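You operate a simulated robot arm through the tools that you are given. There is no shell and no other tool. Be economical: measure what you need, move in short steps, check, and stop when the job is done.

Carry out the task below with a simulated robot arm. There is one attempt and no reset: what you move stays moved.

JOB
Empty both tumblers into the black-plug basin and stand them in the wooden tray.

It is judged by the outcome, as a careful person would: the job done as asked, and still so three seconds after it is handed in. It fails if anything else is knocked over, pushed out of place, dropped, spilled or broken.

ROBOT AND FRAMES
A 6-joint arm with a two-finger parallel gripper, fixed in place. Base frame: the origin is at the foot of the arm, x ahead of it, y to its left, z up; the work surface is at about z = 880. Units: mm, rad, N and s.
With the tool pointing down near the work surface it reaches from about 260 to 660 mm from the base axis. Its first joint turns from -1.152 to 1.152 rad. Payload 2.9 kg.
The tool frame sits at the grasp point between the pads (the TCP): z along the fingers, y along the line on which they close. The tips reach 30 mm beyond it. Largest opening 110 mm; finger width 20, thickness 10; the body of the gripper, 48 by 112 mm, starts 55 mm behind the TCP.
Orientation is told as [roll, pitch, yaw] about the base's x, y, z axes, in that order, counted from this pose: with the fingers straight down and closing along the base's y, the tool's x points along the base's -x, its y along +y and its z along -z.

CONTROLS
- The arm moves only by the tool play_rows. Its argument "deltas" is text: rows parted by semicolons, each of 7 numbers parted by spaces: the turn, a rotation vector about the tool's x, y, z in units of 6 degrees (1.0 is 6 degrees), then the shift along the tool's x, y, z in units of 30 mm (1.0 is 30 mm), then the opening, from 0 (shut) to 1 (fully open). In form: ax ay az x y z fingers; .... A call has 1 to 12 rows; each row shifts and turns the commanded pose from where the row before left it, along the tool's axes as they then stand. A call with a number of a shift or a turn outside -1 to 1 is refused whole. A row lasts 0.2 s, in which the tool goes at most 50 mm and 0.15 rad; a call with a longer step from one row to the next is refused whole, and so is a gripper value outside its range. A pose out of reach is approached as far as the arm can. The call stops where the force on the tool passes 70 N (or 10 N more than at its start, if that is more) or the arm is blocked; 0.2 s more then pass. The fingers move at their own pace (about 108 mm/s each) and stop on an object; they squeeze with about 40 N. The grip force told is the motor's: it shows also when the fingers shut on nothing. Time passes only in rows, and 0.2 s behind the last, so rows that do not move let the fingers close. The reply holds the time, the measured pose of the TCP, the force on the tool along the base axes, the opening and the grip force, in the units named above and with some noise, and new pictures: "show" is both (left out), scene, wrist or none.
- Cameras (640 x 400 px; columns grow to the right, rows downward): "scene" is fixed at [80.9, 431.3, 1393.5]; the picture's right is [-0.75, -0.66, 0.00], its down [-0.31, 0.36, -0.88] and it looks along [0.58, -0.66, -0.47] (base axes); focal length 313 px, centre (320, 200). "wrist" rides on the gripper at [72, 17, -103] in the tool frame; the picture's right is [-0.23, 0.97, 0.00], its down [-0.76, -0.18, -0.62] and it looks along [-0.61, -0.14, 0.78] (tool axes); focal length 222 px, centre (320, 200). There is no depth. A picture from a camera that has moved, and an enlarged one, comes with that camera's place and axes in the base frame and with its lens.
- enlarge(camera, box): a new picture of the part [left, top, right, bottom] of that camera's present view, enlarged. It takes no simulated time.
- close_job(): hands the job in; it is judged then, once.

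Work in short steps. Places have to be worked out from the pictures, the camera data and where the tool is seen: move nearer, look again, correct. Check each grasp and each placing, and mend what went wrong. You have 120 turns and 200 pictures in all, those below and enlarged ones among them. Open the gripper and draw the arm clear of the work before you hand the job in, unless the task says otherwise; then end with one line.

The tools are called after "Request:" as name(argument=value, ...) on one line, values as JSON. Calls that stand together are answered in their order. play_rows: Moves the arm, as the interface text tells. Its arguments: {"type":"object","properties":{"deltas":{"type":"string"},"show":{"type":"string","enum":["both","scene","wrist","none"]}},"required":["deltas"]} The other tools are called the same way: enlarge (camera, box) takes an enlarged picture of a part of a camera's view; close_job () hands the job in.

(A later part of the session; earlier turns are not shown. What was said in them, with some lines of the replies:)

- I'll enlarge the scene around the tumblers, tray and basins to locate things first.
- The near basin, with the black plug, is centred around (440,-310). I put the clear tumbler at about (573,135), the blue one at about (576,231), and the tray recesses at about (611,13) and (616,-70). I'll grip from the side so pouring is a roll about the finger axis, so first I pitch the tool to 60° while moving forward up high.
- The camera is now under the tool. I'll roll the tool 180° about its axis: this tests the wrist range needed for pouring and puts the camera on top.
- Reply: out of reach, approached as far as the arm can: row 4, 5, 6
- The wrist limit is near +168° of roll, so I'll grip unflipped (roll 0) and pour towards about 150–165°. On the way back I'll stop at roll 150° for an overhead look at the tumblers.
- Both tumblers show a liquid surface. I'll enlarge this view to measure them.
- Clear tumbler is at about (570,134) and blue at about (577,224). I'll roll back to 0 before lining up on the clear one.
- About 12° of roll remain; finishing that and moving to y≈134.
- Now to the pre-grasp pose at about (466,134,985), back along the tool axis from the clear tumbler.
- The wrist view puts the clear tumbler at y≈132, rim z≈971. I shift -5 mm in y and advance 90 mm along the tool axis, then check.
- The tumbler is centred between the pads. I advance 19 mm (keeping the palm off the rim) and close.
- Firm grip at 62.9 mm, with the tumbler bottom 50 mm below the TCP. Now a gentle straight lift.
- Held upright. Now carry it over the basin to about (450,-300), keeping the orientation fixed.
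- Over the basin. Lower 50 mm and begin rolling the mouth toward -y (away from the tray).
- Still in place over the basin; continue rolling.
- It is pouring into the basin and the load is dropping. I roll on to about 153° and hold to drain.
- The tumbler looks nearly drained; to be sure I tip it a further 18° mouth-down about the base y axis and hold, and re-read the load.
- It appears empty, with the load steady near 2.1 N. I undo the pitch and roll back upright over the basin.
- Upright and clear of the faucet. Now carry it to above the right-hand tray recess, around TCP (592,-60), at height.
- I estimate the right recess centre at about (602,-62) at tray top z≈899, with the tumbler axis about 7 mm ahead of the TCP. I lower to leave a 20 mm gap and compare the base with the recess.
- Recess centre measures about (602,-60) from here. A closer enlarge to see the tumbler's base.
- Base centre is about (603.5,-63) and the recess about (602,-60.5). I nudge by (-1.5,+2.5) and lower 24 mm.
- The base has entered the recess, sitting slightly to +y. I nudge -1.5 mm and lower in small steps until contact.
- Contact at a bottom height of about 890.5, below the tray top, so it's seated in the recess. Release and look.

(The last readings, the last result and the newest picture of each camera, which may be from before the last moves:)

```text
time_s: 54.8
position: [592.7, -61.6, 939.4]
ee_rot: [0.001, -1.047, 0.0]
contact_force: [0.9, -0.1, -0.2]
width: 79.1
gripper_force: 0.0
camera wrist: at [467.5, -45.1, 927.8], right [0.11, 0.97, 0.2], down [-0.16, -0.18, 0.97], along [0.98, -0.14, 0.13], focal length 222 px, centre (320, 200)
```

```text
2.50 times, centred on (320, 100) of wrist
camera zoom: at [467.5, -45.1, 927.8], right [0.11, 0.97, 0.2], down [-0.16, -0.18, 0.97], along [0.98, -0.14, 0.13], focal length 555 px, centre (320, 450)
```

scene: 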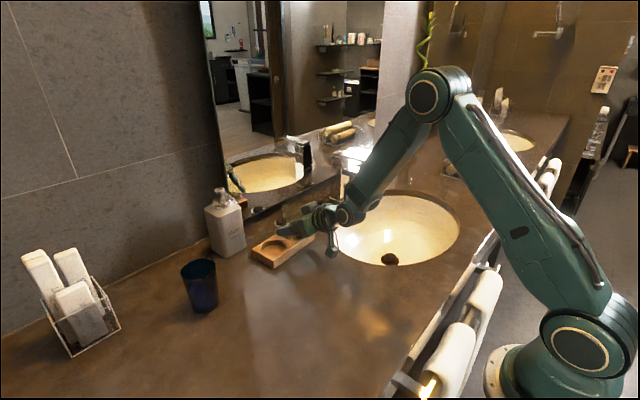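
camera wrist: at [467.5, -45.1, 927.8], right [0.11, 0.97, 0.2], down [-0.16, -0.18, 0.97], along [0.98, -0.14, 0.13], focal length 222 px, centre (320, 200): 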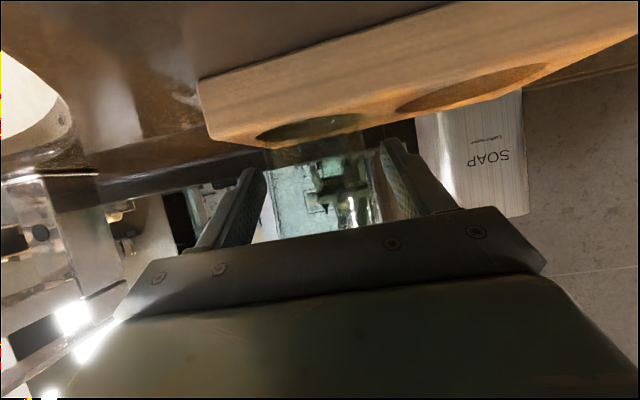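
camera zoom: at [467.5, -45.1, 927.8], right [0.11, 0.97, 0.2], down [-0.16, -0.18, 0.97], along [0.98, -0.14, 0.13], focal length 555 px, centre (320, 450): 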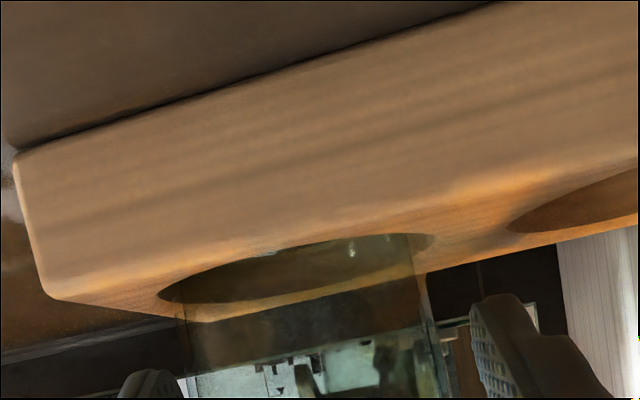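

Released and standing. I back off along the tool axis and check.

Request:
play_rows(deltas="0 0 0 0 0 -0.4 0.72; 0 0 0 0 0 -0.7 0.72; 0 0 0 0 0 -0.8 0.72; 0 0 0 0 0 -0.8 0.72; 0 0 0 0 0 -0.8 0.72; 0 0 0 0 0 -0.8 0.72; 0 0 0 0 0 0 0.76")

Request:
enlarge(camera="scene", box=[230, 170, 350, 280])

```text
time_s: 56.4
position: [481.6, -64.9, 1003.0]
ee_rot: [0.001, -1.047, 0.001]
contact_force: [-0.4, -0.1, 0.3]
width: 83.4
gripper_force: 0.0
camera wrist: at [356.0, -46.3, 992.1], right [0.11, 0.97, 0.2], down [-0.16, -0.18, 0.97], along [0.98, -0.14, 0.13], focal length 222 px, centre (320, 200)
```

scene: 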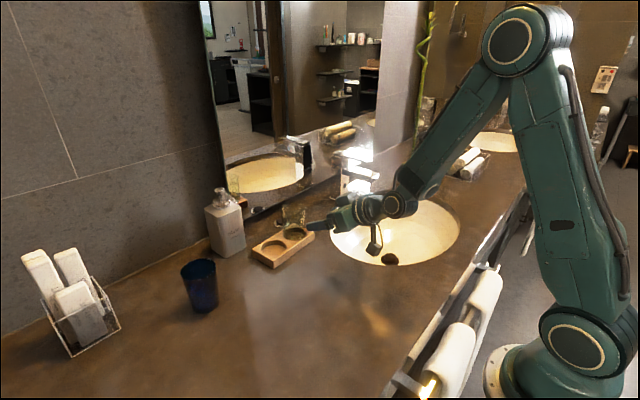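
wrist: 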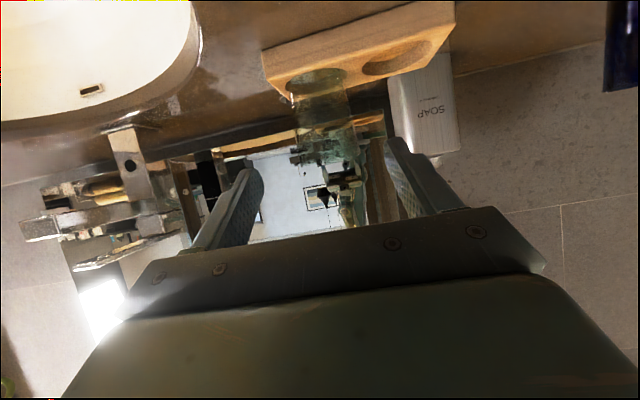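

```text
3.64 times, centred on (290, 225) of scene
camera zoom: at [80.8, 431.3, 1393.5], right [-0.75, -0.66, 0.0], down [-0.31, 0.36, -0.88], along [0.58, -0.66, -0.47], focal length 1139 px, centre (429, 109)
```

zoom: 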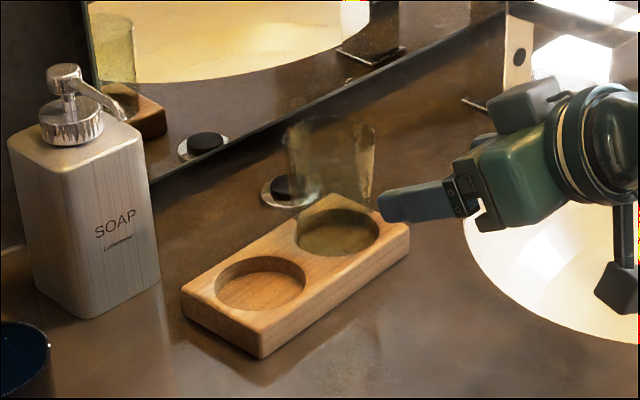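

Clear tumbler stands empty in its recess. Now to the blue tumbler's pre-grasp pose at about (466,222,988).

Request:
play_rows(deltas="0 0 0 0.06 0.8 -0.017 0.87; 0 0 0 0.06 0.8 -0.017 0.87; 0 0 0 0.06 0.8 -0.017 0.87; 0 0 0 0.06 0.8 -0.017 0.87; 0 0 0 0.06 0.8 -0.017 0.87; 0 0 0 0.06 0.8 -0.017 0.87; 0 0 0 0.06 0.8 -0.017 0.87; 0 0 0 0.06 0.8 -0.017 0.87; 0 0 0 0.06 0.8 -0.017 0.87; 0 0 0 0.06 0.8 -0.017 0.87; 0 0 0 0.06 0.8 -0.017 0.87; 0 0 0 0.06 0.77 -0.017 0.87")

```text
time_s: 59.0
position: [466.3, 225.6, 989.2]
ee_rot: [0.0, -1.047, 0.0]
contact_force: [-0.2, 0.2, -0.1]
width: 95.9
gripper_force: 0.2
camera wrist: at [339.9, 242.5, 977.6], right [0.11, 0.97, 0.2], down [-0.16, -0.18, 0.97], along [0.98, -0.14, 0.14], focal length 222 px, centre (320, 200)
```

scene: 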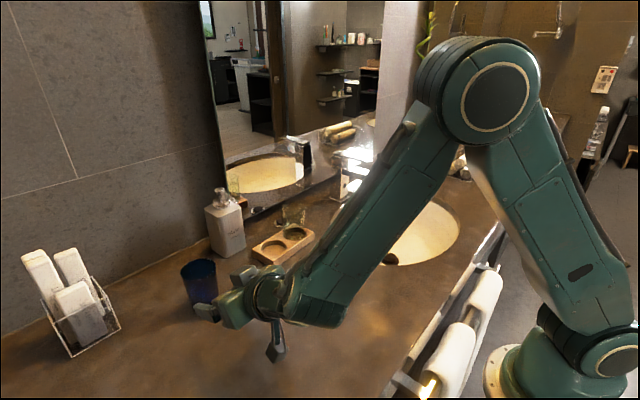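
wrist: 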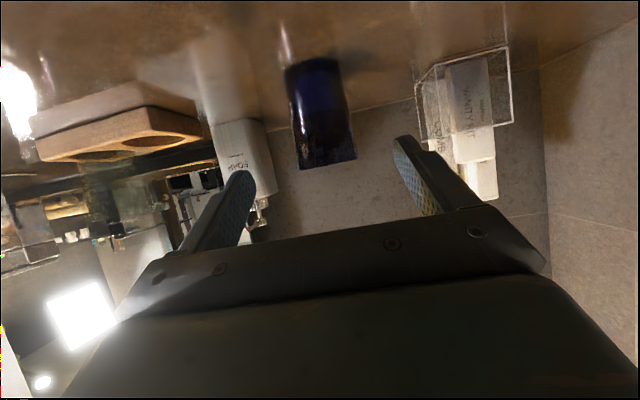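

Blue tumbler is centred at y≈226. Advance 90 mm and check.

Request:
play_rows(deltas="0 0 0 0 0 0.75 0.87; 0 0 0 0 0 0.75 0.87; 0 0 0 0 0 0.75 0.87; 0 0 0 0 0 0.75 0.87; 0 0 0 0 0 0 0.87")

Request:
enlarge(camera="scene", box=[150, 220, 310, 340])

```text
time_s: 60.2
position: [543.4, 223.2, 944.1]
ee_rot: [0.0, -1.047, 0.001]
contact_force: [-1.5, 0.1, 0.5]
width: 95.7
gripper_force: 0.1
camera wrist: at [417.1, 241.4, 932.5], right [0.11, 0.97, 0.2], down [-0.16, -0.18, 0.97], along [0.98, -0.14, 0.13], focal length 222 px, centre (320, 200)
```

scene: 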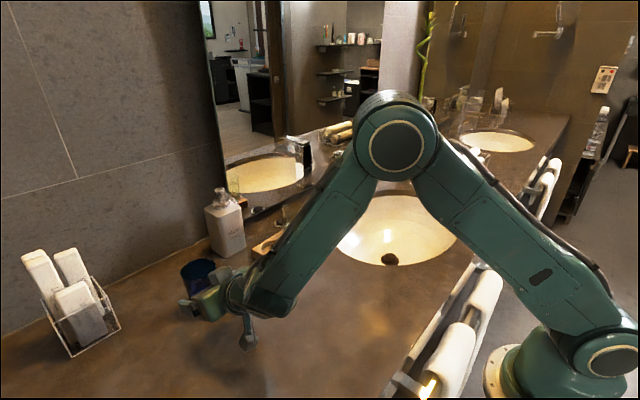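
wrist: 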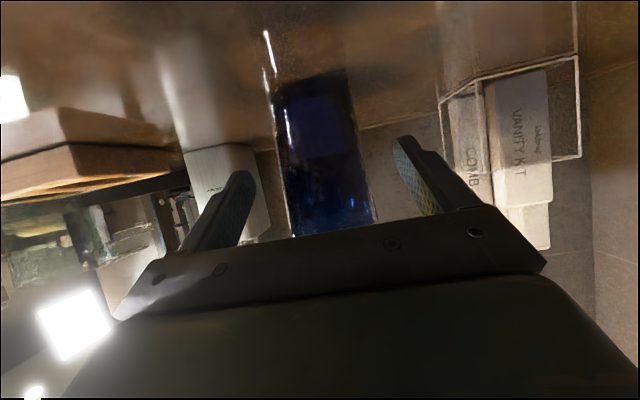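

```text
3.33 times, centred on (230, 280) of scene
camera zoom: at [80.9, 431.3, 1393.5], right [-0.75, -0.66, 0.0], down [-0.31, 0.36, -0.88], along [0.58, -0.66, -0.47], focal length 1044 px, centre (620, -67)
```

zoom: 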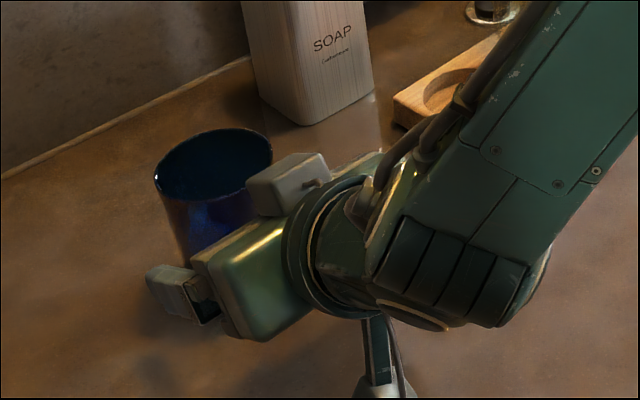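

The tumbler axis is about 3 mm to +y of the TCP. Correct that, advance 24 mm and close.

Request:
play_rows(deltas="0 0 0 0 0.1 0.4 0.87; 0 0 0 0 0 0.4 0.87; 0 0 0 0 0 0 0.7; 0 0 0 0 0 0 0.6; 0 0 0 0 0 0 0.4; 0 0 0 0 0 0 0.4; 0 0 0 0 0 0 0.4", show="wrist")

```text
time_s: 61.8
position: [564.6, 226.3, 932.1]
ee_rot: [0.001, -1.048, 0.0]
contact_force: [0.8, 0.2, 0.2]
width: 61.9
gripper_force: 39.9
camera wrist: at [438.4, 243.7, 920.4], right [0.11, 0.97, 0.2], down [-0.16, -0.18, 0.97], along [0.98, -0.14, 0.13], focal length 222 px, centre (320, 200)
```

wrist: 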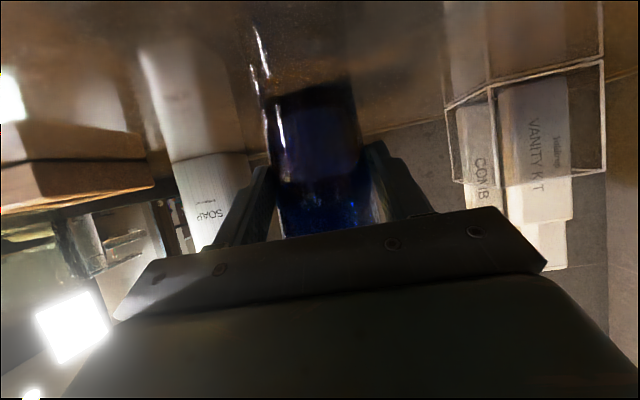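

Gripped at 61.9 mm with the bottom 52 mm below the TCP. Lift straight up.

Request:
play_rows(deltas="0 0 0 -0.2 0 -0.115 0.4; 0 0 0 -0.35 0 -0.2 0.4; 0 0 0 -0.433 0 -0.25 0.4; 0 0 0 -0.433 0 -0.25 0.4; 0 0 0 -0.433 0 -0.25 0.4; 0 0 0 -0.433 0 -0.25 0.4; 0 0 0 -0.433 0 -0.25 0.4; 0 0 0 -0.433 0 -0.25 0.4; 0 0 0 -0.433 0 -0.25 0.4; 0 0 0 -0.35 0 -0.2 0.4; 0 0 0 -0.2 0 -0.115 0.4; 0 0 0 0 0 0 0.4")

```text
time_s: 64.4
position: [564.5, 229.2, 1075.5]
ee_rot: [0.0, -1.047, 0.0]
contact_force: [-0.3, -0.8, -2.8]
width: 62.2
gripper_force: 39.8
camera wrist: at [438.8, 245.7, 1063.1], right [0.11, 0.97, 0.2], down [-0.16, -0.18, 0.97], along [0.98, -0.14, 0.13], focal length 222 px, centre (320, 200)
```

scene: 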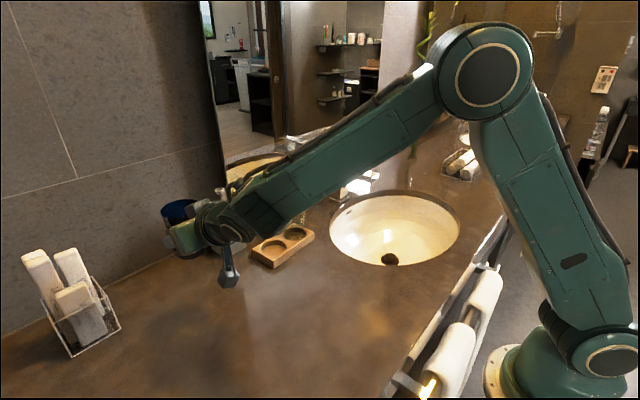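
wrist: 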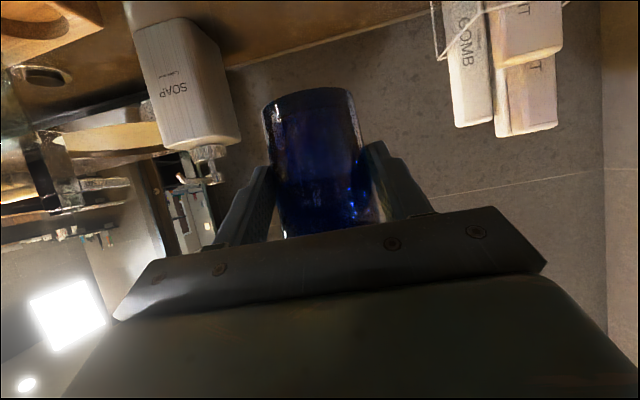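

Held upright at a similar load to the first. Carry it to the basin, easing toward the robot first to stay clear of the soap pump.

Request:
play_rows(deltas="0 0 0 0.1 -0.25 -0.173 0.4; 0 0 0 0.12 -0.5 -0.208 0.4; 0 0 0 0.12 -0.7 -0.208 0.4; 0 0 0 0.12 -0.7 -0.208 0.4; 0 0 0 0.12 -0.7 -0.208 0.4; 0 0 0 0.12 -0.7 -0.208 0.4; 0 0 0 0.12 -0.7 -0.208 0.4; 0 0 0 0.12 -0.7 -0.208 0.4; 0 0 0 0.12 -0.7 -0.208 0.4; 0 0 0 0.06 -0.7 -0.104 0.4; 0 0 0 0.06 -0.7 -0.104 0.4; 0 0 0 0.06 -0.7 -0.104 0.4", show="none")

Request:
play_rows(deltas="0 0 0 0.06 -0.7 -0.104 0.4; 0 0 0 0.06 -0.7 -0.104 0.4; 0 0 0 0.06 -0.7 -0.104 0.4; 0 0 0 0.06 -0.7 -0.104 0.4; 0 0 0 0.06 -0.7 -0.104 0.4; 0 0 0 0.06 -0.7 -0.104 0.4; 0 0 0 0.06 -0.7 -0.104 0.4; 0 0 0 0.06 -0.7 -0.104 0.4; 0 0 0 0 -0.7 0 0.4; 0 0 0 0 -0.7 0 0.4; 0 0 0 0 -0.7 0 0.4; 0 0 0 0 -0.7 0 0.4", show="none")

```text
time_s: 67.0
position: [489.5, -5.1, 1073.7]
ee_rot: [-0.002, -1.048, 0.0]
contact_force: [0.0, -0.7, -2.5]
width: 61.8
gripper_force: 40.6
```

```text
time_s: 69.6
position: [461.3, -258.9, 1075.1]
ee_rot: [0.0, -1.047, 0.0]
contact_force: [0.1, -0.3, -2.3]
width: 61.8
gripper_force: 40.2
```

Now finish positioning over the basin, lower 60 mm and begin the pour roll.

Request:
play_rows(deltas="0 0 0 0.433 -0.36 0.23 0.4; 0 0 0 0.433 -0.36 0.23 0.4; 0 0 0 0.433 -0.36 0.23 0.4; 0 0 0 0.433 -0.36 0.23 0.4; 0 0 0.5 0 0 0 0.4; 0 0 1 0 0 0 0.4; 0 0 1 0 0 0 0.4; 0 0 1 0 0 0 0.4; 0 0 1 0 0 0 0.4; 0 0 1 0 0 0 0.4; 0 0 1 0 0 0 0.4; 0 0 1 0 0 0 0.4", show="scene")

```text
time_s: 72.2
position: [460.7, -301.1, 1014.9]
ee_rot: [0.887, -0.658, -1.108]
contact_force: [0.5, 0.4, -3.2]
width: 62.1
gripper_force: 40.3
```

scene: 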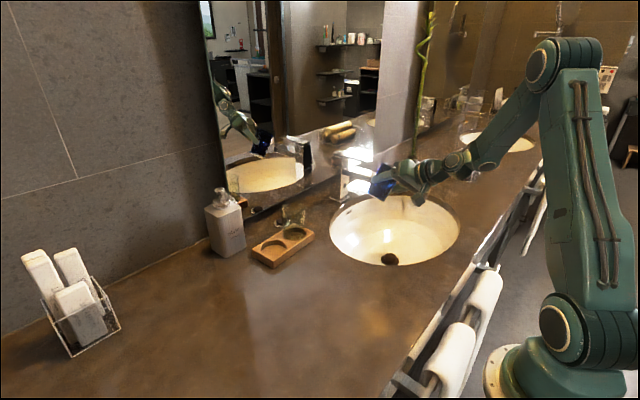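

Good; continue the roll over the basin.

Request:
play_rows(deltas="0 0 1 0 0 0 0.4; 0 0 1 0 0 0 0.4; 0 0 1 0 0 0 0.4; 0 0 1 0 0 0 0.4; 0 0 1 0 0 0 0.4; 0 0 1 0 0 0 0.4; 0 0 1 0 0 0 0.4; 0 0 1 0 0 0 0.4; 0 0 1 0 0 0 0.4; 0 0 1 0 0 0 0.4; 0 0 1 0 0 0 0.4; 0 0 1 0 0 0 0.4")

Request:
play_rows(deltas="0 0 1 0 0 0 0.4; 0 0 1 0 0 0 0.4; 0 0 1 0 0 0 0.4; 0 0 1 0 0 0 0.4; 0 0 1 0 0 0 0.4; 0 0 1 0 0 0 0.4; 0 0 0 0 0 0 0.4; 0 0 0 0 0 0 0.4; 0 0 0 0 0 0 0.4; 0 0 0 0 0 0 0.4; 0 0 0 0 0 0 0.4; 0 0 0 0 0 0 0.4")

Request:
play_rows(deltas="-0.454 0.891 0 0 0 0 0.4; -0.454 0.891 0 0 0 0 0.4; -0.454 0.891 0 0 0 0 0.4; 0 0 0 0 0 0 0.4; 0 0 0 0 0 0 0.4; 0 0 0 0 0 0 0.4; 0 0 0 0 0 0 0.4; 0 0 0 0 0 0 0.4; 0 0 0 0 0 0 0.4; 0 0 0 0 0 0 0.4; 0 0 0 0 0 0 0.4")

```text
time_s: 74.8
position: [458.5, -299.7, 1016.4]
ee_rot: [0.997, 0.405, -1.822]
contact_force: [0.1, 0.0, -1.4]
width: 61.8
gripper_force: 40.7
camera wrist: at [394.4, -242.2, 1108.9], right [0.38, -0.65, 0.66], down [-0.79, -0.6, -0.13], along [0.48, -0.48, -0.74], focal length 222 px, centre (320, 200)
```

scene: 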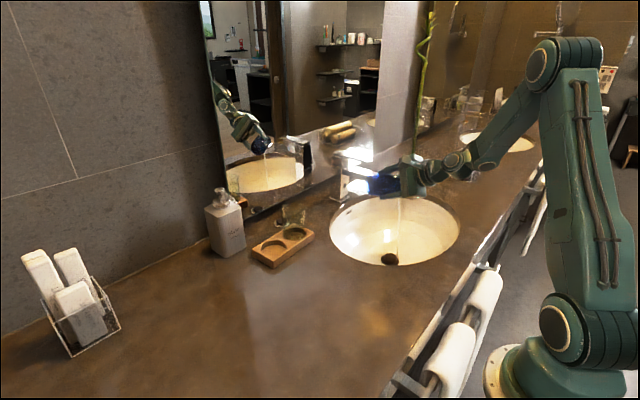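
wrist: 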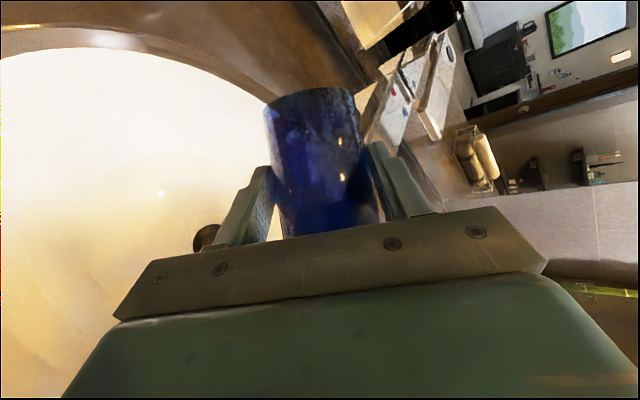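

```text
time_s: 77.4
position: [460.2, -301.1, 1014.9]
ee_rot: [0.666, 0.881, -2.347]
contact_force: [0.3, -0.3, -1.9]
width: 61.8
gripper_force: 39.4
camera wrist: at [406.5, -281.9, 1128.5], right [0.12, -0.97, 0.21], down [-0.92, -0.19, -0.35], along [0.37, -0.15, -0.92], focal length 222 px, centre (320, 200)
```

scene: 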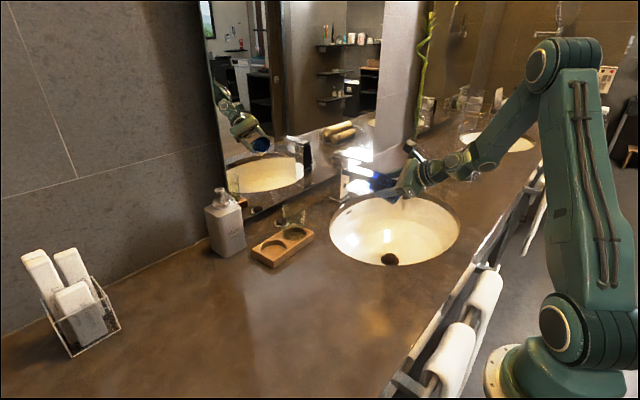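
wrist: 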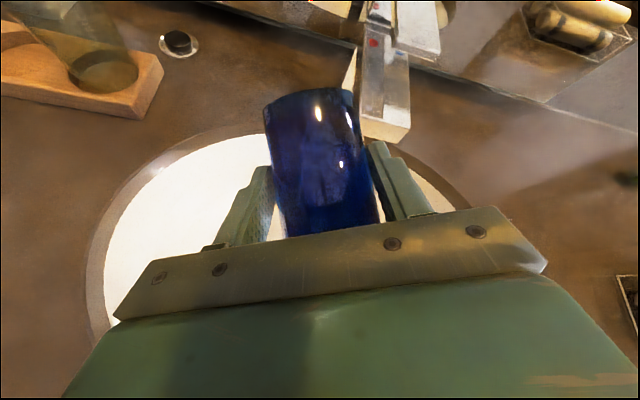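

```text
time_s: 79.8
position: [459.1, -300.4, 1014.8]
ee_rot: [1.131, 1.057, -1.959]
contact_force: [-1.0, 0.0, -1.2]
width: 61.9
gripper_force: 40.6
camera wrist: at [374.0, -281.9, 1107.0], right [0.05, -0.97, 0.23], down [-0.77, -0.19, -0.61], along [0.64, -0.15, -0.75], focal length 222 px, centre (320, 200)
```

scene: 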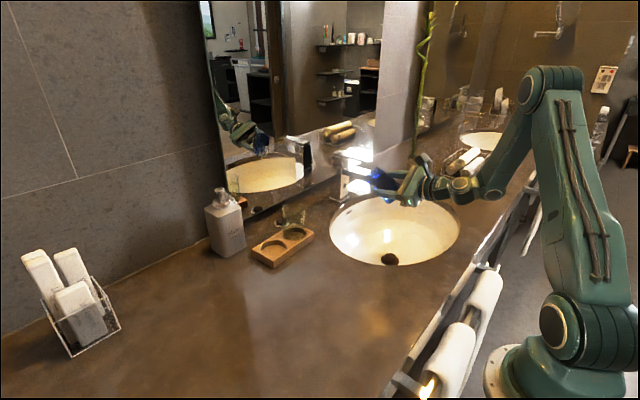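
wrist: 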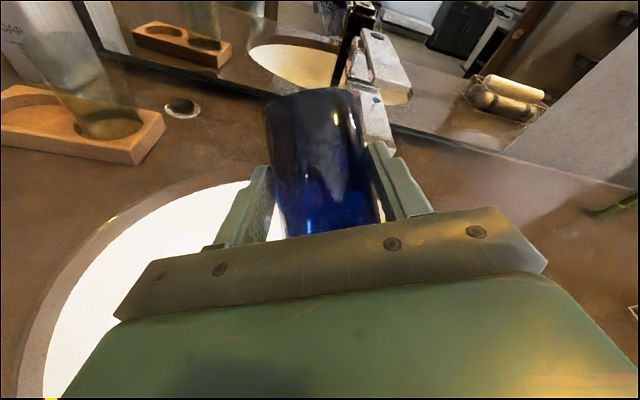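

It poured in a stream into the basin and has drained. Return upright.

Request:
play_rows(deltas="0.454 -0.891 0 0 0 0 0.4; 0.454 -0.891 0 0 0 0 0.4; 0.454 -0.891 0 0 0 0 0.4; 0 0 -1 0 0 0 0.4; 0 0 -1 0 0 0 0.4; 0 0 -1 0 0 0 0.4; 0 0 -1 0 0 0 0.4; 0 0 -1 0 0 0 0.4; 0 0 -1 0 0 0 0.4; 0 0 -1 0 0 0 0.4; 0 0 -1 0 0 0 0.4; 0 0 -1 0 0 0 0.4", show="none")

Request:
play_rows(deltas="0 0 -1 0 0 0 0.4; 0 0 -1 0 0 0 0.4; 0 0 -1 0 0 0 0.4; 0 0 -1 0 0 0 0.4; 0 0 -1 0 0 0 0.4; 0 0 -1 0 0 0 0.4; 0 0 -1 0 0 0 0.4; 0 0 -1 0 0 0 0.4; 0 0 -1 0 0 0 0.4; 0 0 -1 0 0 0 0.4; 0 0 -1 0 0 0 0.4; 0 0 -1 0 0 0 0.4", show="none")

Request:
play_rows(deltas="0 0 -1 0 0 0 0.4; 0 0 -1 0 0 0 0.4; 0 0 -1 0 0 0 0.4; 0 0 -1 0 0 0 0.4; 0 0 -0.5 0 0 0 0.4; 0 0 0 0 0 0 0.4", show="none")

```text
time_s: 82.4
position: [459.6, -300.5, 1015.6]
ee_rot: [1.04, 0.134, -1.65]
contact_force: [0.0, 0.0, -1.0]
width: 61.7
gripper_force: 39.7
```

```text
time_s: 85.0
position: [458.1, -299.8, 1015.6]
ee_rot: [0.665, -0.882, -0.793]
contact_force: [-0.1, 0.3, -2.6]
width: 62.0
gripper_force: 40.1
```

```text
time_s: 86.4
position: [459.3, -302.0, 1014.5]
ee_rot: [-0.001, -1.047, 0.003]
contact_force: [-0.1, 0.5, -1.5]
width: 62.0
gripper_force: 40.2
```

Upright again. Move laterally to y≈19 at x≈460, staying clear of the placed tumbler.

Request:
play_rows(deltas="0 0 0 -0.1 0.5 0 0.4; 0 0 0 -0.1 0.9 -0.1 0.4; 0 0 0 -0.1 0.95 -0.1 0.4; 0 0 0 0 0.95 0 0.4; 0 0 0 0 0.95 0 0.4; 0 0 0 0 0.95 0 0.4; 0 0 0 0 0.95 0 0.4; 0 0 0 0 0.95 0 0.4; 0 0 0 0 0.95 0 0.4; 0 0 0 0 0.95 0 0.4; 0 0 0 0 0.95 0 0.4; 0 0 0 0 0.75 0 0.4")

Request:
enlarge(camera="wrist", box=[180, 0, 400, 150])

Request:
enlarge(camera="scene", box=[220, 160, 380, 280])

```text
time_s: 89.0
position: [459.7, 20.3, 1025.8]
ee_rot: [0.001, -1.047, -0.002]
contact_force: [0.1, 0.0, -1.3]
width: 61.5
gripper_force: 39.7
camera wrist: at [334.7, 38.1, 1013.8], right [0.11, 0.97, 0.2], down [-0.16, -0.18, 0.97], along [0.98, -0.14, 0.14], focal length 222 px, centre (320, 200)
```

scene: 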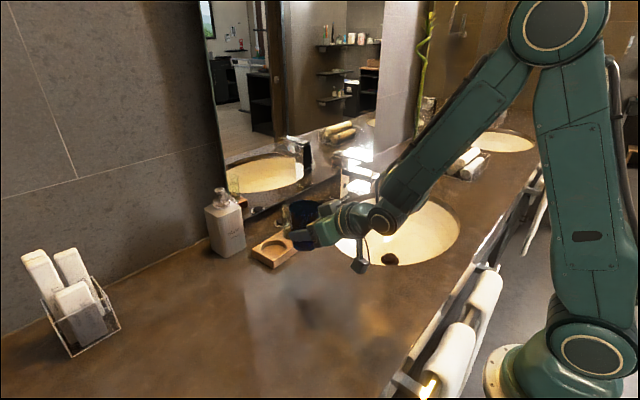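
wrist: 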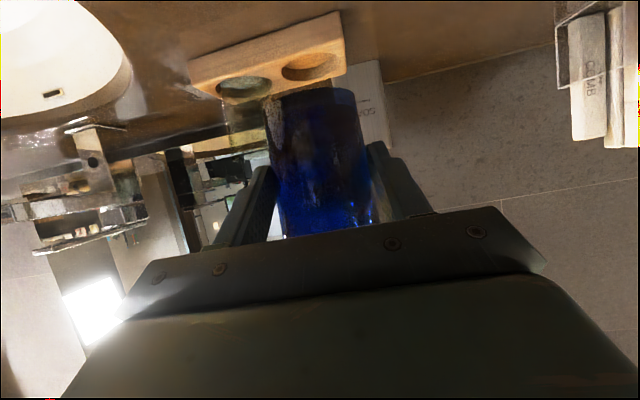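

```text
2.67 times, centred on (290, 75) of wrist
camera zoom: at [334.7, 38.1, 1013.8], right [0.11, 0.97, 0.2], down [-0.16, -0.18, 0.97], along [0.98, -0.14, 0.14], focal length 592 px, centre (400, 533)
```

zoom: 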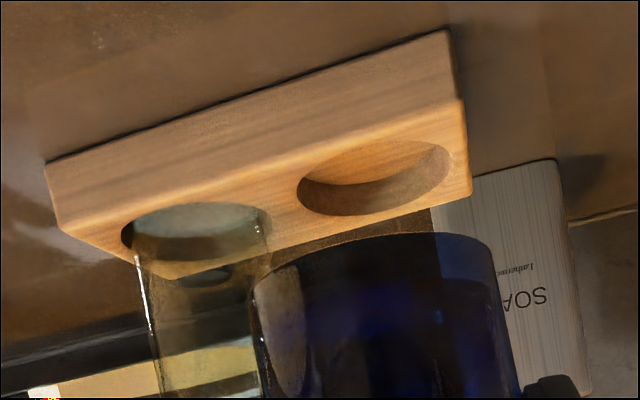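

```text
3.33 times, centred on (300, 220) of scene
camera zoom: at [80.9, 431.3, 1393.5], right [-0.75, -0.66, 0.0], down [-0.31, 0.36, -0.88], along [0.58, -0.66, -0.47], focal length 1044 px, centre (387, 133)
```

zoom: 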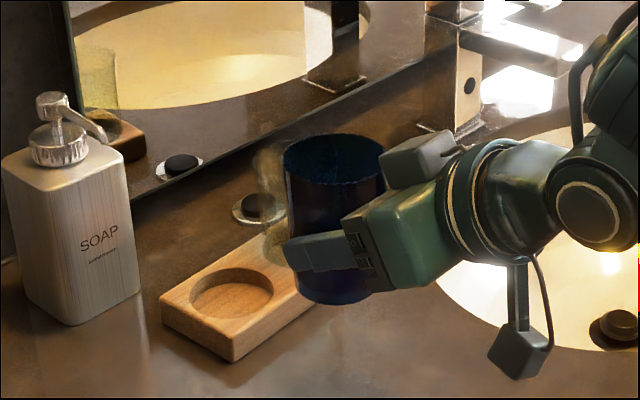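

I take the left recess to be near (598,19) with the blue axis about 11 mm ahead of the TCP. Move forward, then down to leave a 20 mm gap.

Request:
play_rows(deltas="0 0 0 -0.35 0 0.61 0.4; 0 0 0 -0.35 0 0.61 0.4; 0 0 0 -0.35 0 0.61 0.4; 0 0 0 -0.35 0 0.61 0.4; 0 0 0 -0.35 0 0.61 0.4; 0 0 0 -0.35 0 0.61 0.4; 0 0 0 0.38 0 0.22 0.4; 0 0 0 0.38 0 0.22 0.4; 0 0 0 0.38 0 0.22 0.4; 0 0 0 0.38 0 0.22 0.4; 0 0 0 0 0 0 0.4")

Request:
enlarge(camera="wrist", box=[200, 10, 420, 170])

Request:
enlarge(camera="scene", box=[240, 180, 340, 280])

```text
time_s: 91.4
position: [587.5, 22.0, 972.8]
ee_rot: [0.0, -1.048, 0.002]
contact_force: [0.2, 0.8, -2.3]
width: 61.9
gripper_force: 40.0
camera wrist: at [462.2, 39.3, 961.1], right [0.11, 0.97, 0.2], down [-0.16, -0.18, 0.97], along [0.98, -0.14, 0.13], focal length 222 px, centre (320, 200)
```

scene: 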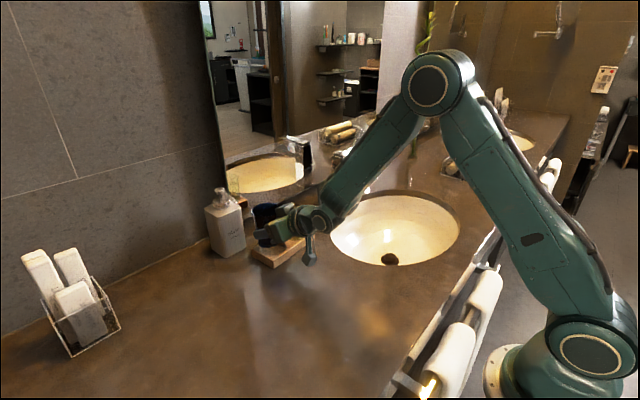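
wrist: 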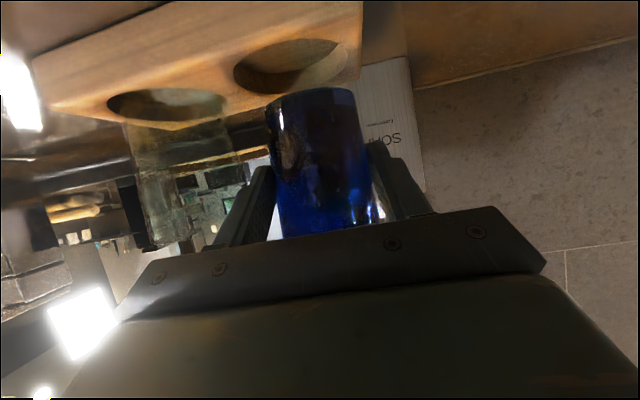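

```text
2.50 times, centred on (310, 90) of wrist
camera zoom: at [462.2, 39.3, 961.1], right [0.11, 0.97, 0.2], down [-0.16, -0.18, 0.97], along [0.98, -0.14, 0.13], focal length 555 px, centre (345, 475)
```

zoom: 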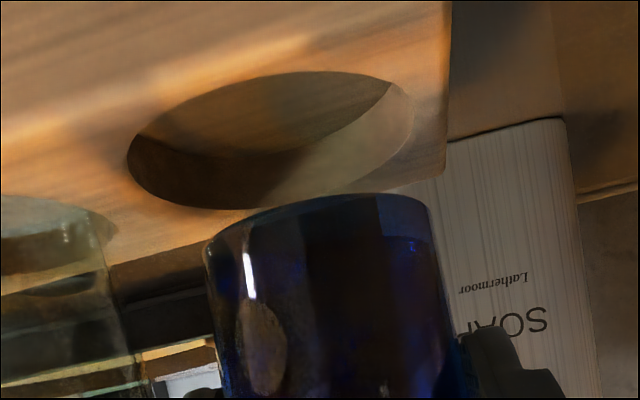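

```text
4.00 times, centred on (290, 230) of scene
camera zoom: at [80.9, 431.3, 1393.5], right [-0.75, -0.66, 0.0], down [-0.31, 0.36, -0.88], along [0.58, -0.66, -0.47], focal length 1253 px, centre (440, 80)
```

zoom: 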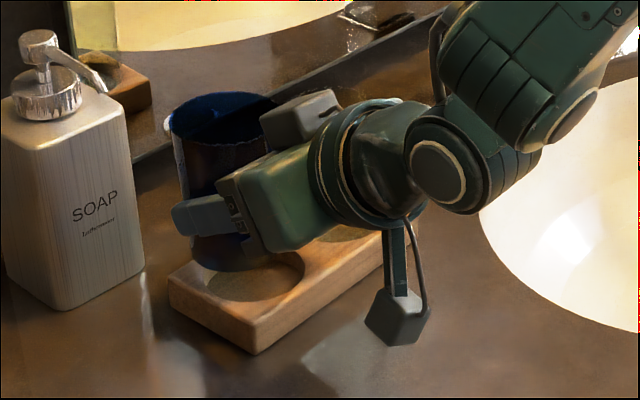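

Both cameras suggest the blue base is about 6–8 mm too far in x and 4–5 mm too far in +y. I correct by (-6,-4), lower 8 mm and look again.

Request:
play_rows(deltas="0 0 0 0.1 -0.13 -0.173 0.4; 0 0 0 0.115 0 0.067 0.4; 0 0 0 0.115 0 0.067 0.4; 0 0 0 0 0 0 0.4")

Request:
enlarge(camera="wrist", box=[200, 20, 380, 140])

Request:
enlarge(camera="scene", box=[240, 190, 320, 270])

```text
time_s: 92.4
position: [581.9, 16.1, 965.3]
ee_rot: [0.001, -1.046, 0.001]
contact_force: [0.0, 0.7, -1.5]
width: 61.4
gripper_force: 40.3
camera wrist: at [454.6, 34.5, 953.2], right [0.11, 0.97, 0.2], down [-0.16, -0.18, 0.97], along [0.98, -0.14, 0.13], focal length 222 px, centre (320, 200)
```

scene: 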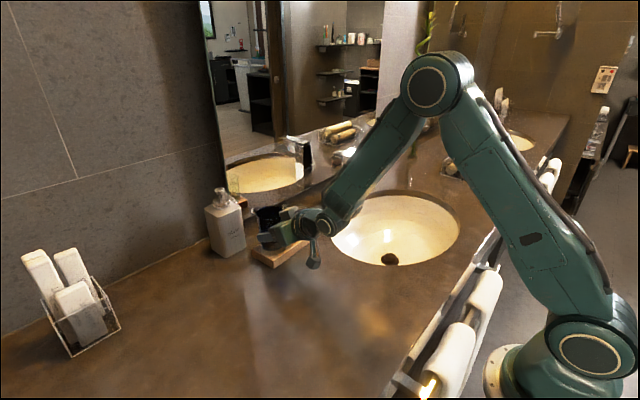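
wrist: 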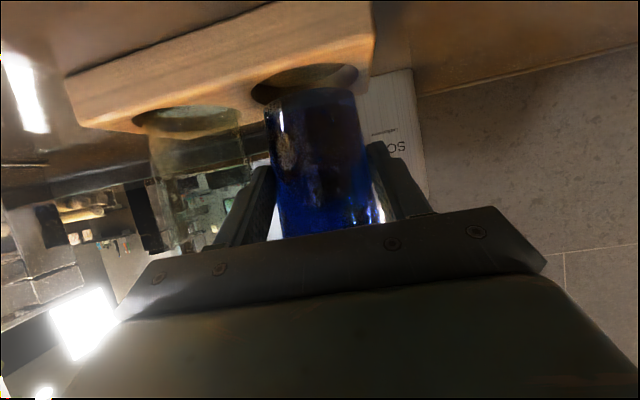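

```text
3.33 times, centred on (290, 80) of wrist
camera zoom: at [454.6, 34.5, 953.2], right [0.11, 0.97, 0.2], down [-0.16, -0.18, 0.97], along [0.98, -0.14, 0.13], focal length 740 px, centre (420, 600)
```

zoom: 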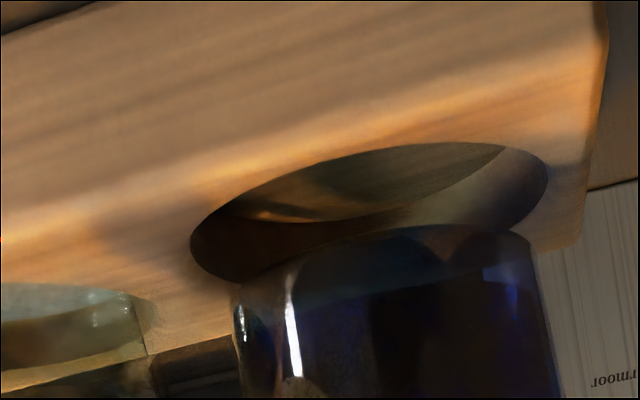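

```text
5.00 times, centred on (280, 230) of scene
camera zoom: at [80.9, 431.3, 1393.5], right [-0.75, -0.66, 0.0], down [-0.31, 0.36, -0.88], along [0.58, -0.66, -0.47], focal length 1567 px, centre (520, 50)
```

zoom: 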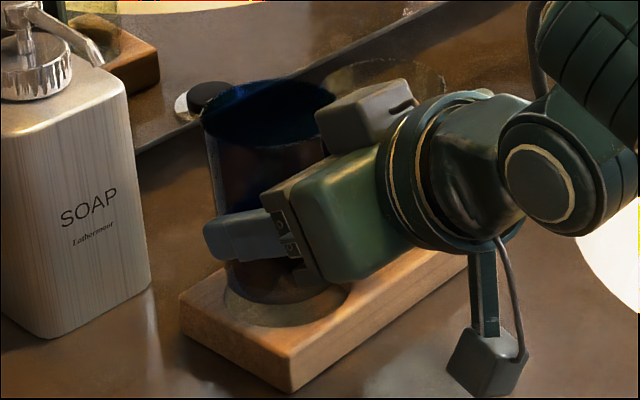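

Now base is about (599,19) vs recess (600.5,19), well aligned. I lower 18 mm with a +1 mm x nudge and check.

Request:
play_rows(deltas="0 0 0 -0.017 0 0.03 0.4; 0 0 0 0.173 0 0.1 0.4; 0 0 0 0.173 0 0.1 0.4; 0 0 0 0.173 0 0.1 0.4; 0 0 0 0 0 0 0.4")

Request:
enlarge(camera="wrist", box=[200, 40, 380, 160])

Request:
enlarge(camera="scene", box=[240, 190, 320, 270])

```text
time_s: 93.6
position: [580.9, 17.4, 945.2]
ee_rot: [-0.001, -1.047, -0.001]
contact_force: [0.2, 0.0, -2.0]
width: 61.8
gripper_force: 40.3
camera wrist: at [454.8, 34.7, 934.2], right [0.11, 0.97, 0.2], down [-0.16, -0.18, 0.97], along [0.98, -0.14, 0.13], focal length 222 px, centre (320, 200)
```

scene: 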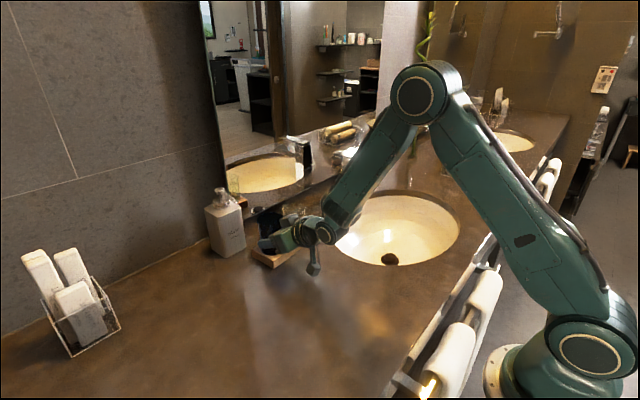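
wrist: 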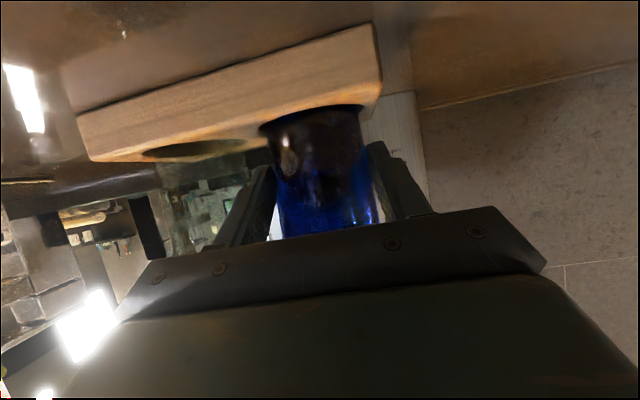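

```text
3.33 times, centred on (290, 100) of wrist
camera zoom: at [454.8, 34.7, 934.2], right [0.11, 0.97, 0.2], down [-0.16, -0.18, 0.97], along [0.98, -0.14, 0.13], focal length 740 px, centre (420, 533)
```

zoom: 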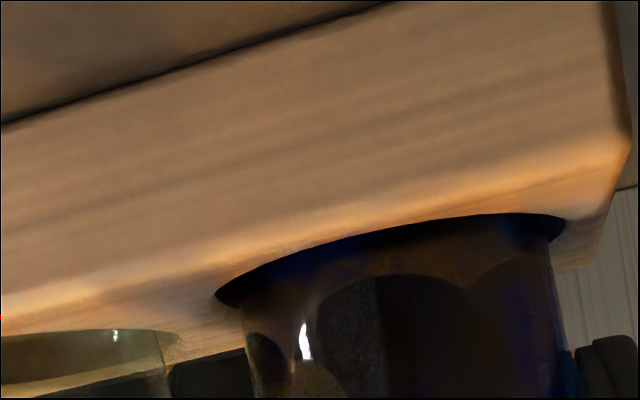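

```text
5.00 times, centred on (280, 230) of scene
camera zoom: at [80.9, 431.3, 1393.5], right [-0.75, -0.66, 0.0], down [-0.31, 0.36, -0.88], along [0.58, -0.66, -0.47], focal length 1567 px, centre (520, 50)
```

zoom: 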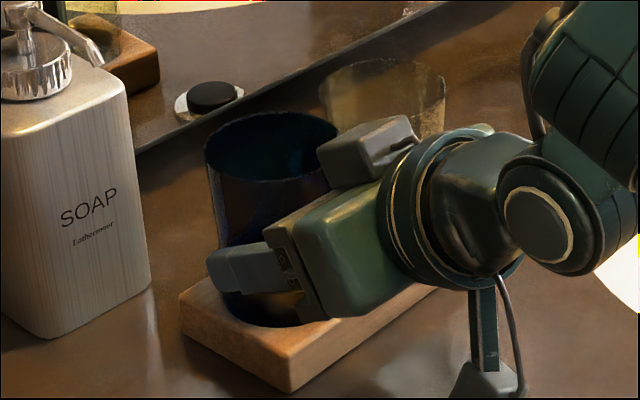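

The base is inside the recess with small gaps all round. Lower in small steps to contact.

Request:
play_rows(deltas="0 0 0 0.045 0 0.026 0.4; 0 0 0 0.03 0 0.017 0.4; 0 0 0 0 0 0 0.4", show="none")

```text
time_s: 94.4
position: [581.4, 17.5, 944.4]
ee_rot: [0.001, -1.048, 0.001]
contact_force: [-1.2, 0.4, -2.0]
width: 61.4
gripper_force: 40.7
```

Request:
play_rows(deltas="0 0 0 0.035 0 0.02 0.4; 0 0 0 0.03 0 0.017 0.4; 0 0 0 0 0 0 0.4", show="none")

```text
time_s: 95.2
position: [580.5, 18.6, 942.6]
ee_rot: [0.003, -1.05, 0.001]
contact_force: [-2.8, 3.4, 4.7]
width: 61.2
gripper_force: 39.6
```

Contact at a bottom height of about 890.6, the same floor as the first. Open only slightly (about 4 mm per side) to avoid the neighbouring tumbler.

Request:
play_rows(deltas="0 0 0 -0.015 0 -0.009 0.58; 0 0 0 0 0 0 0.61; 0 0 0 0 0 0 0.63; 0 0 0 0 0 0 0.63")

Request:
enlarge(camera="wrist", box=[120, 90, 440, 260])

Request:
enlarge(camera="scene", box=[240, 190, 340, 270])

```text
time_s: 96.2
position: [580.6, 17.2, 942.7]
ee_rot: [-0.001, -1.047, 0.001]
contact_force: [0.5, -0.5, 0.4]
width: 69.0
gripper_force: 0.0
camera wrist: at [455.3, 34.0, 930.8], right [0.11, 0.97, 0.2], down [-0.16, -0.18, 0.97], along [0.98, -0.14, 0.13], focal length 222 px, centre (320, 200)
```

scene: 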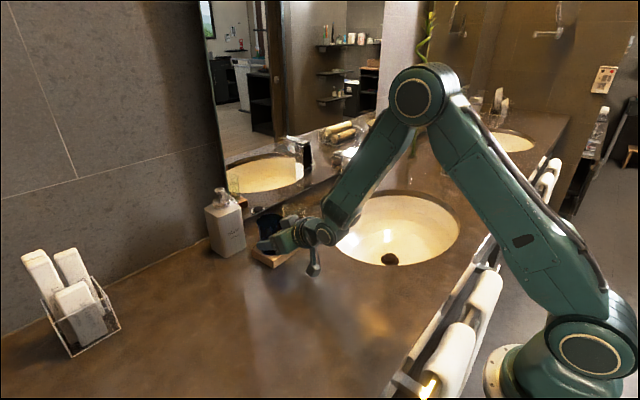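
wrist: 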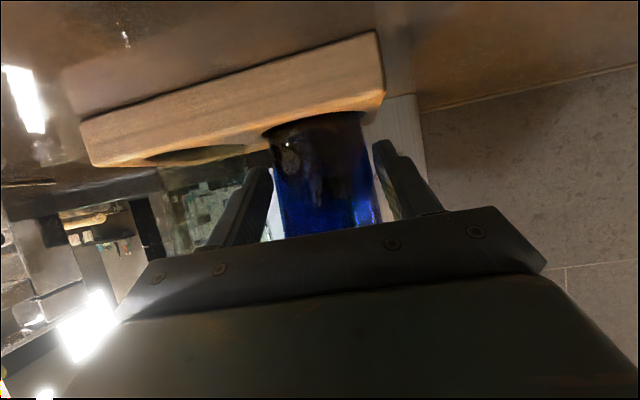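

```text
2.00 times, centred on (280, 175) of wrist
camera zoom: at [455.3, 34.0, 930.8], right [0.11, 0.97, 0.2], down [-0.16, -0.18, 0.97], along [0.98, -0.14, 0.13], focal length 444 px, centre (400, 250)
```

zoom: 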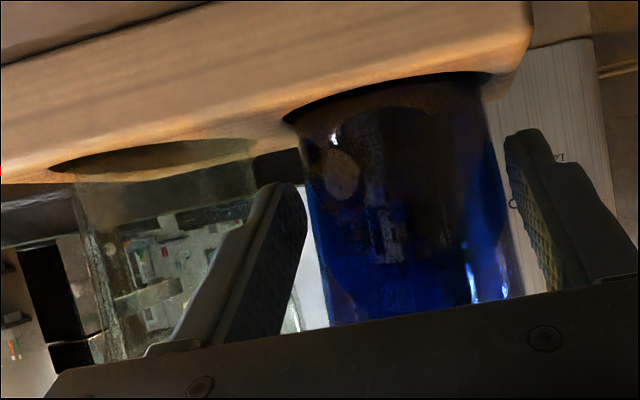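

```text
5.00 times, centred on (290, 230) of scene
camera zoom: at [80.9, 431.3, 1393.5], right [-0.75, -0.66, 0.0], down [-0.31, 0.36, -0.88], along [0.58, -0.66, -0.47], focal length 1567 px, centre (470, 50)
```

zoom: 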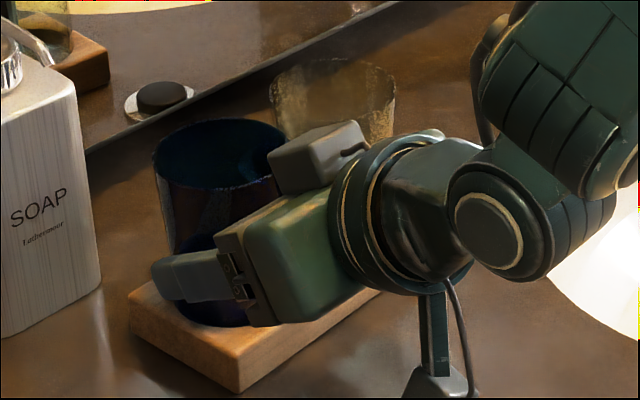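

There is free space on both sides of the blue tumbler. Withdraw horizontally so the tapered wall isn't touched.

Request:
play_rows(deltas="0 0 0 0.15 0 -0.26 0.63; 0 0 0 0.2 0 -0.346 0.63; 0 0 0 0.2 0 -0.346 0.63; 0 0 0 0.2 0 -0.346 0.63; 0 0 0 0.2 0 -0.346 0.63; 0 0 0 0.2 0 -0.346 0.63; 0 0 0 0.2 0 -0.346 0.63; 0 0 0 0.2 0 -0.346 0.63; 0 0 0 0.2 0 -0.346 0.63; 0 0 0 0 0 0 0.63")

Request:
enlarge(camera="scene", box=[230, 180, 340, 280])

```text
time_s: 98.4
position: [474.0, 17.7, 941.2]
ee_rot: [0.0, -1.047, 0.0]
contact_force: [-1.0, -0.3, 0.0]
width: 69.4
gripper_force: 0.1
camera wrist: at [348.6, 34.4, 930.2], right [0.11, 0.97, 0.2], down [-0.16, -0.18, 0.97], along [0.98, -0.14, 0.13], focal length 222 px, centre (320, 200)
```

scene: 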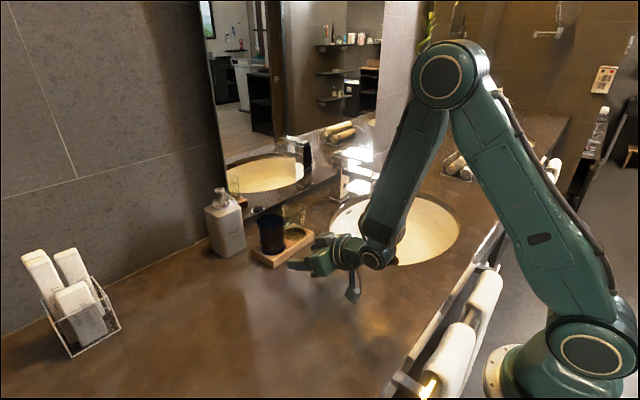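
wrist: 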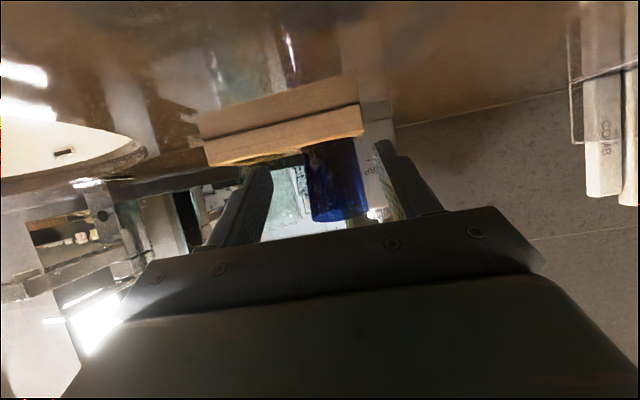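

```text
4.00 times, centred on (285, 230) of scene
camera zoom: at [80.9, 431.3, 1393.5], right [-0.75, -0.66, 0.0], down [-0.31, 0.36, -0.88], along [0.58, -0.66, -0.47], focal length 1253 px, centre (460, 80)
```

zoom: 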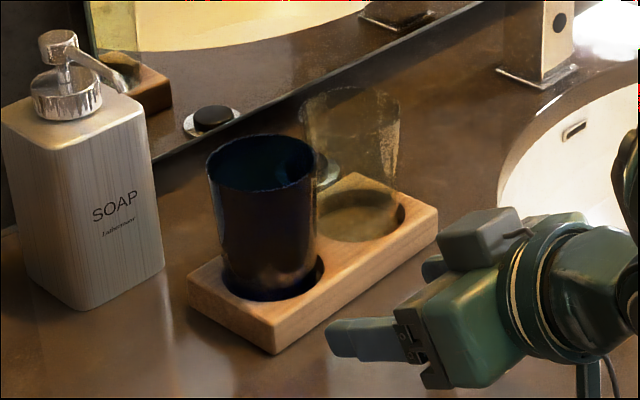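

Both tumblers stand upright in their recesses. I raise the arm clear, open the gripper and take a last look.

Request:
play_rows(deltas="0 0 0 -0.5 0 -0.5 0.8; 0 0 0 -0.6 0 -0.6 0.9; 0 0 0 -0.6 0 -0.6 1; 0 0 0 -0.6 0 -0.6 1; 0 0 0 -0.6 0 -0.6 1; 0 0 0 -0.6 0 -0.6 1; 0 0 0 -0.6 0 -0.6 1; 0 0 0 0 0 0 1")

Request:
enlarge(camera="scene", box=[190, 170, 470, 290])

```text
time_s: 100.2
position: [430.7, 17.5, 1111.8]
ee_rot: [0.0, -1.046, 0.0]
contact_force: [0.5, 0.6, -0.1]
width: 109.8
gripper_force: 0.0
camera wrist: at [304.7, 34.4, 1100.1], right [0.11, 0.97, 0.2], down [-0.16, -0.18, 0.97], along [0.98, -0.14, 0.13], focal length 222 px, centre (320, 200)
```

scene: 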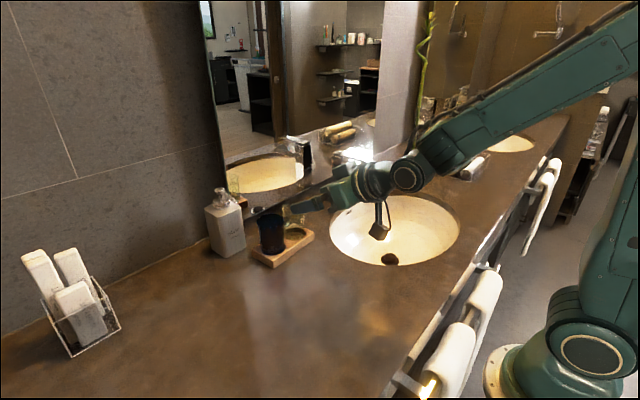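
wrist: 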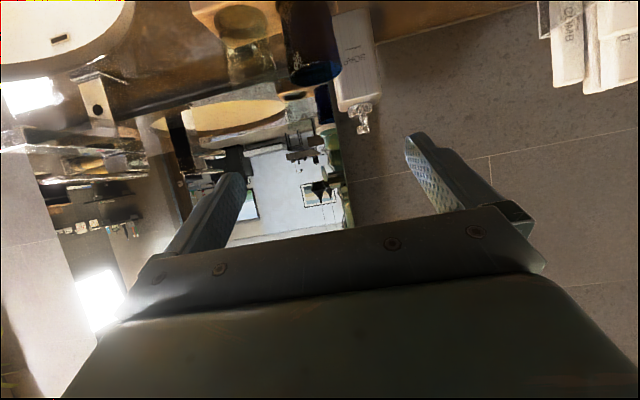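

```text
2.29 times, centred on (330, 230) of scene
camera zoom: at [80.8, 431.3, 1393.5], right [-0.75, -0.66, 0.0], down [-0.31, 0.36, -0.88], along [0.58, -0.66, -0.47], focal length 716 px, centre (297, 131)
```

zoom: 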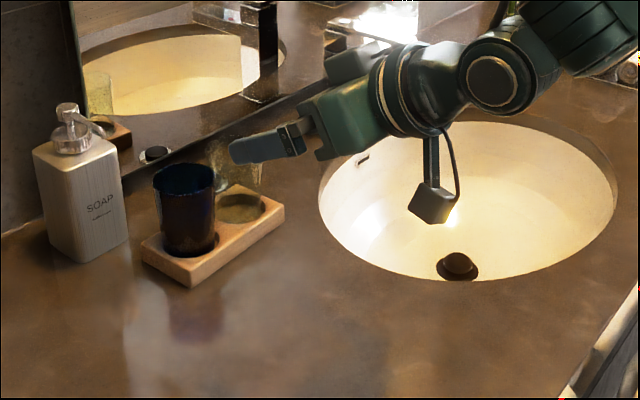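

Both tumblers are in the tray, the counter is dry, nothing else has moved and the arm is clear, so I hand the job in.

Request:
close_job()

```text
The job is handed in.
```

I emptied both tumblers into the black-plug basin and stood them upright in the wooden tray; the pictures showed no spills and nothing else moved.
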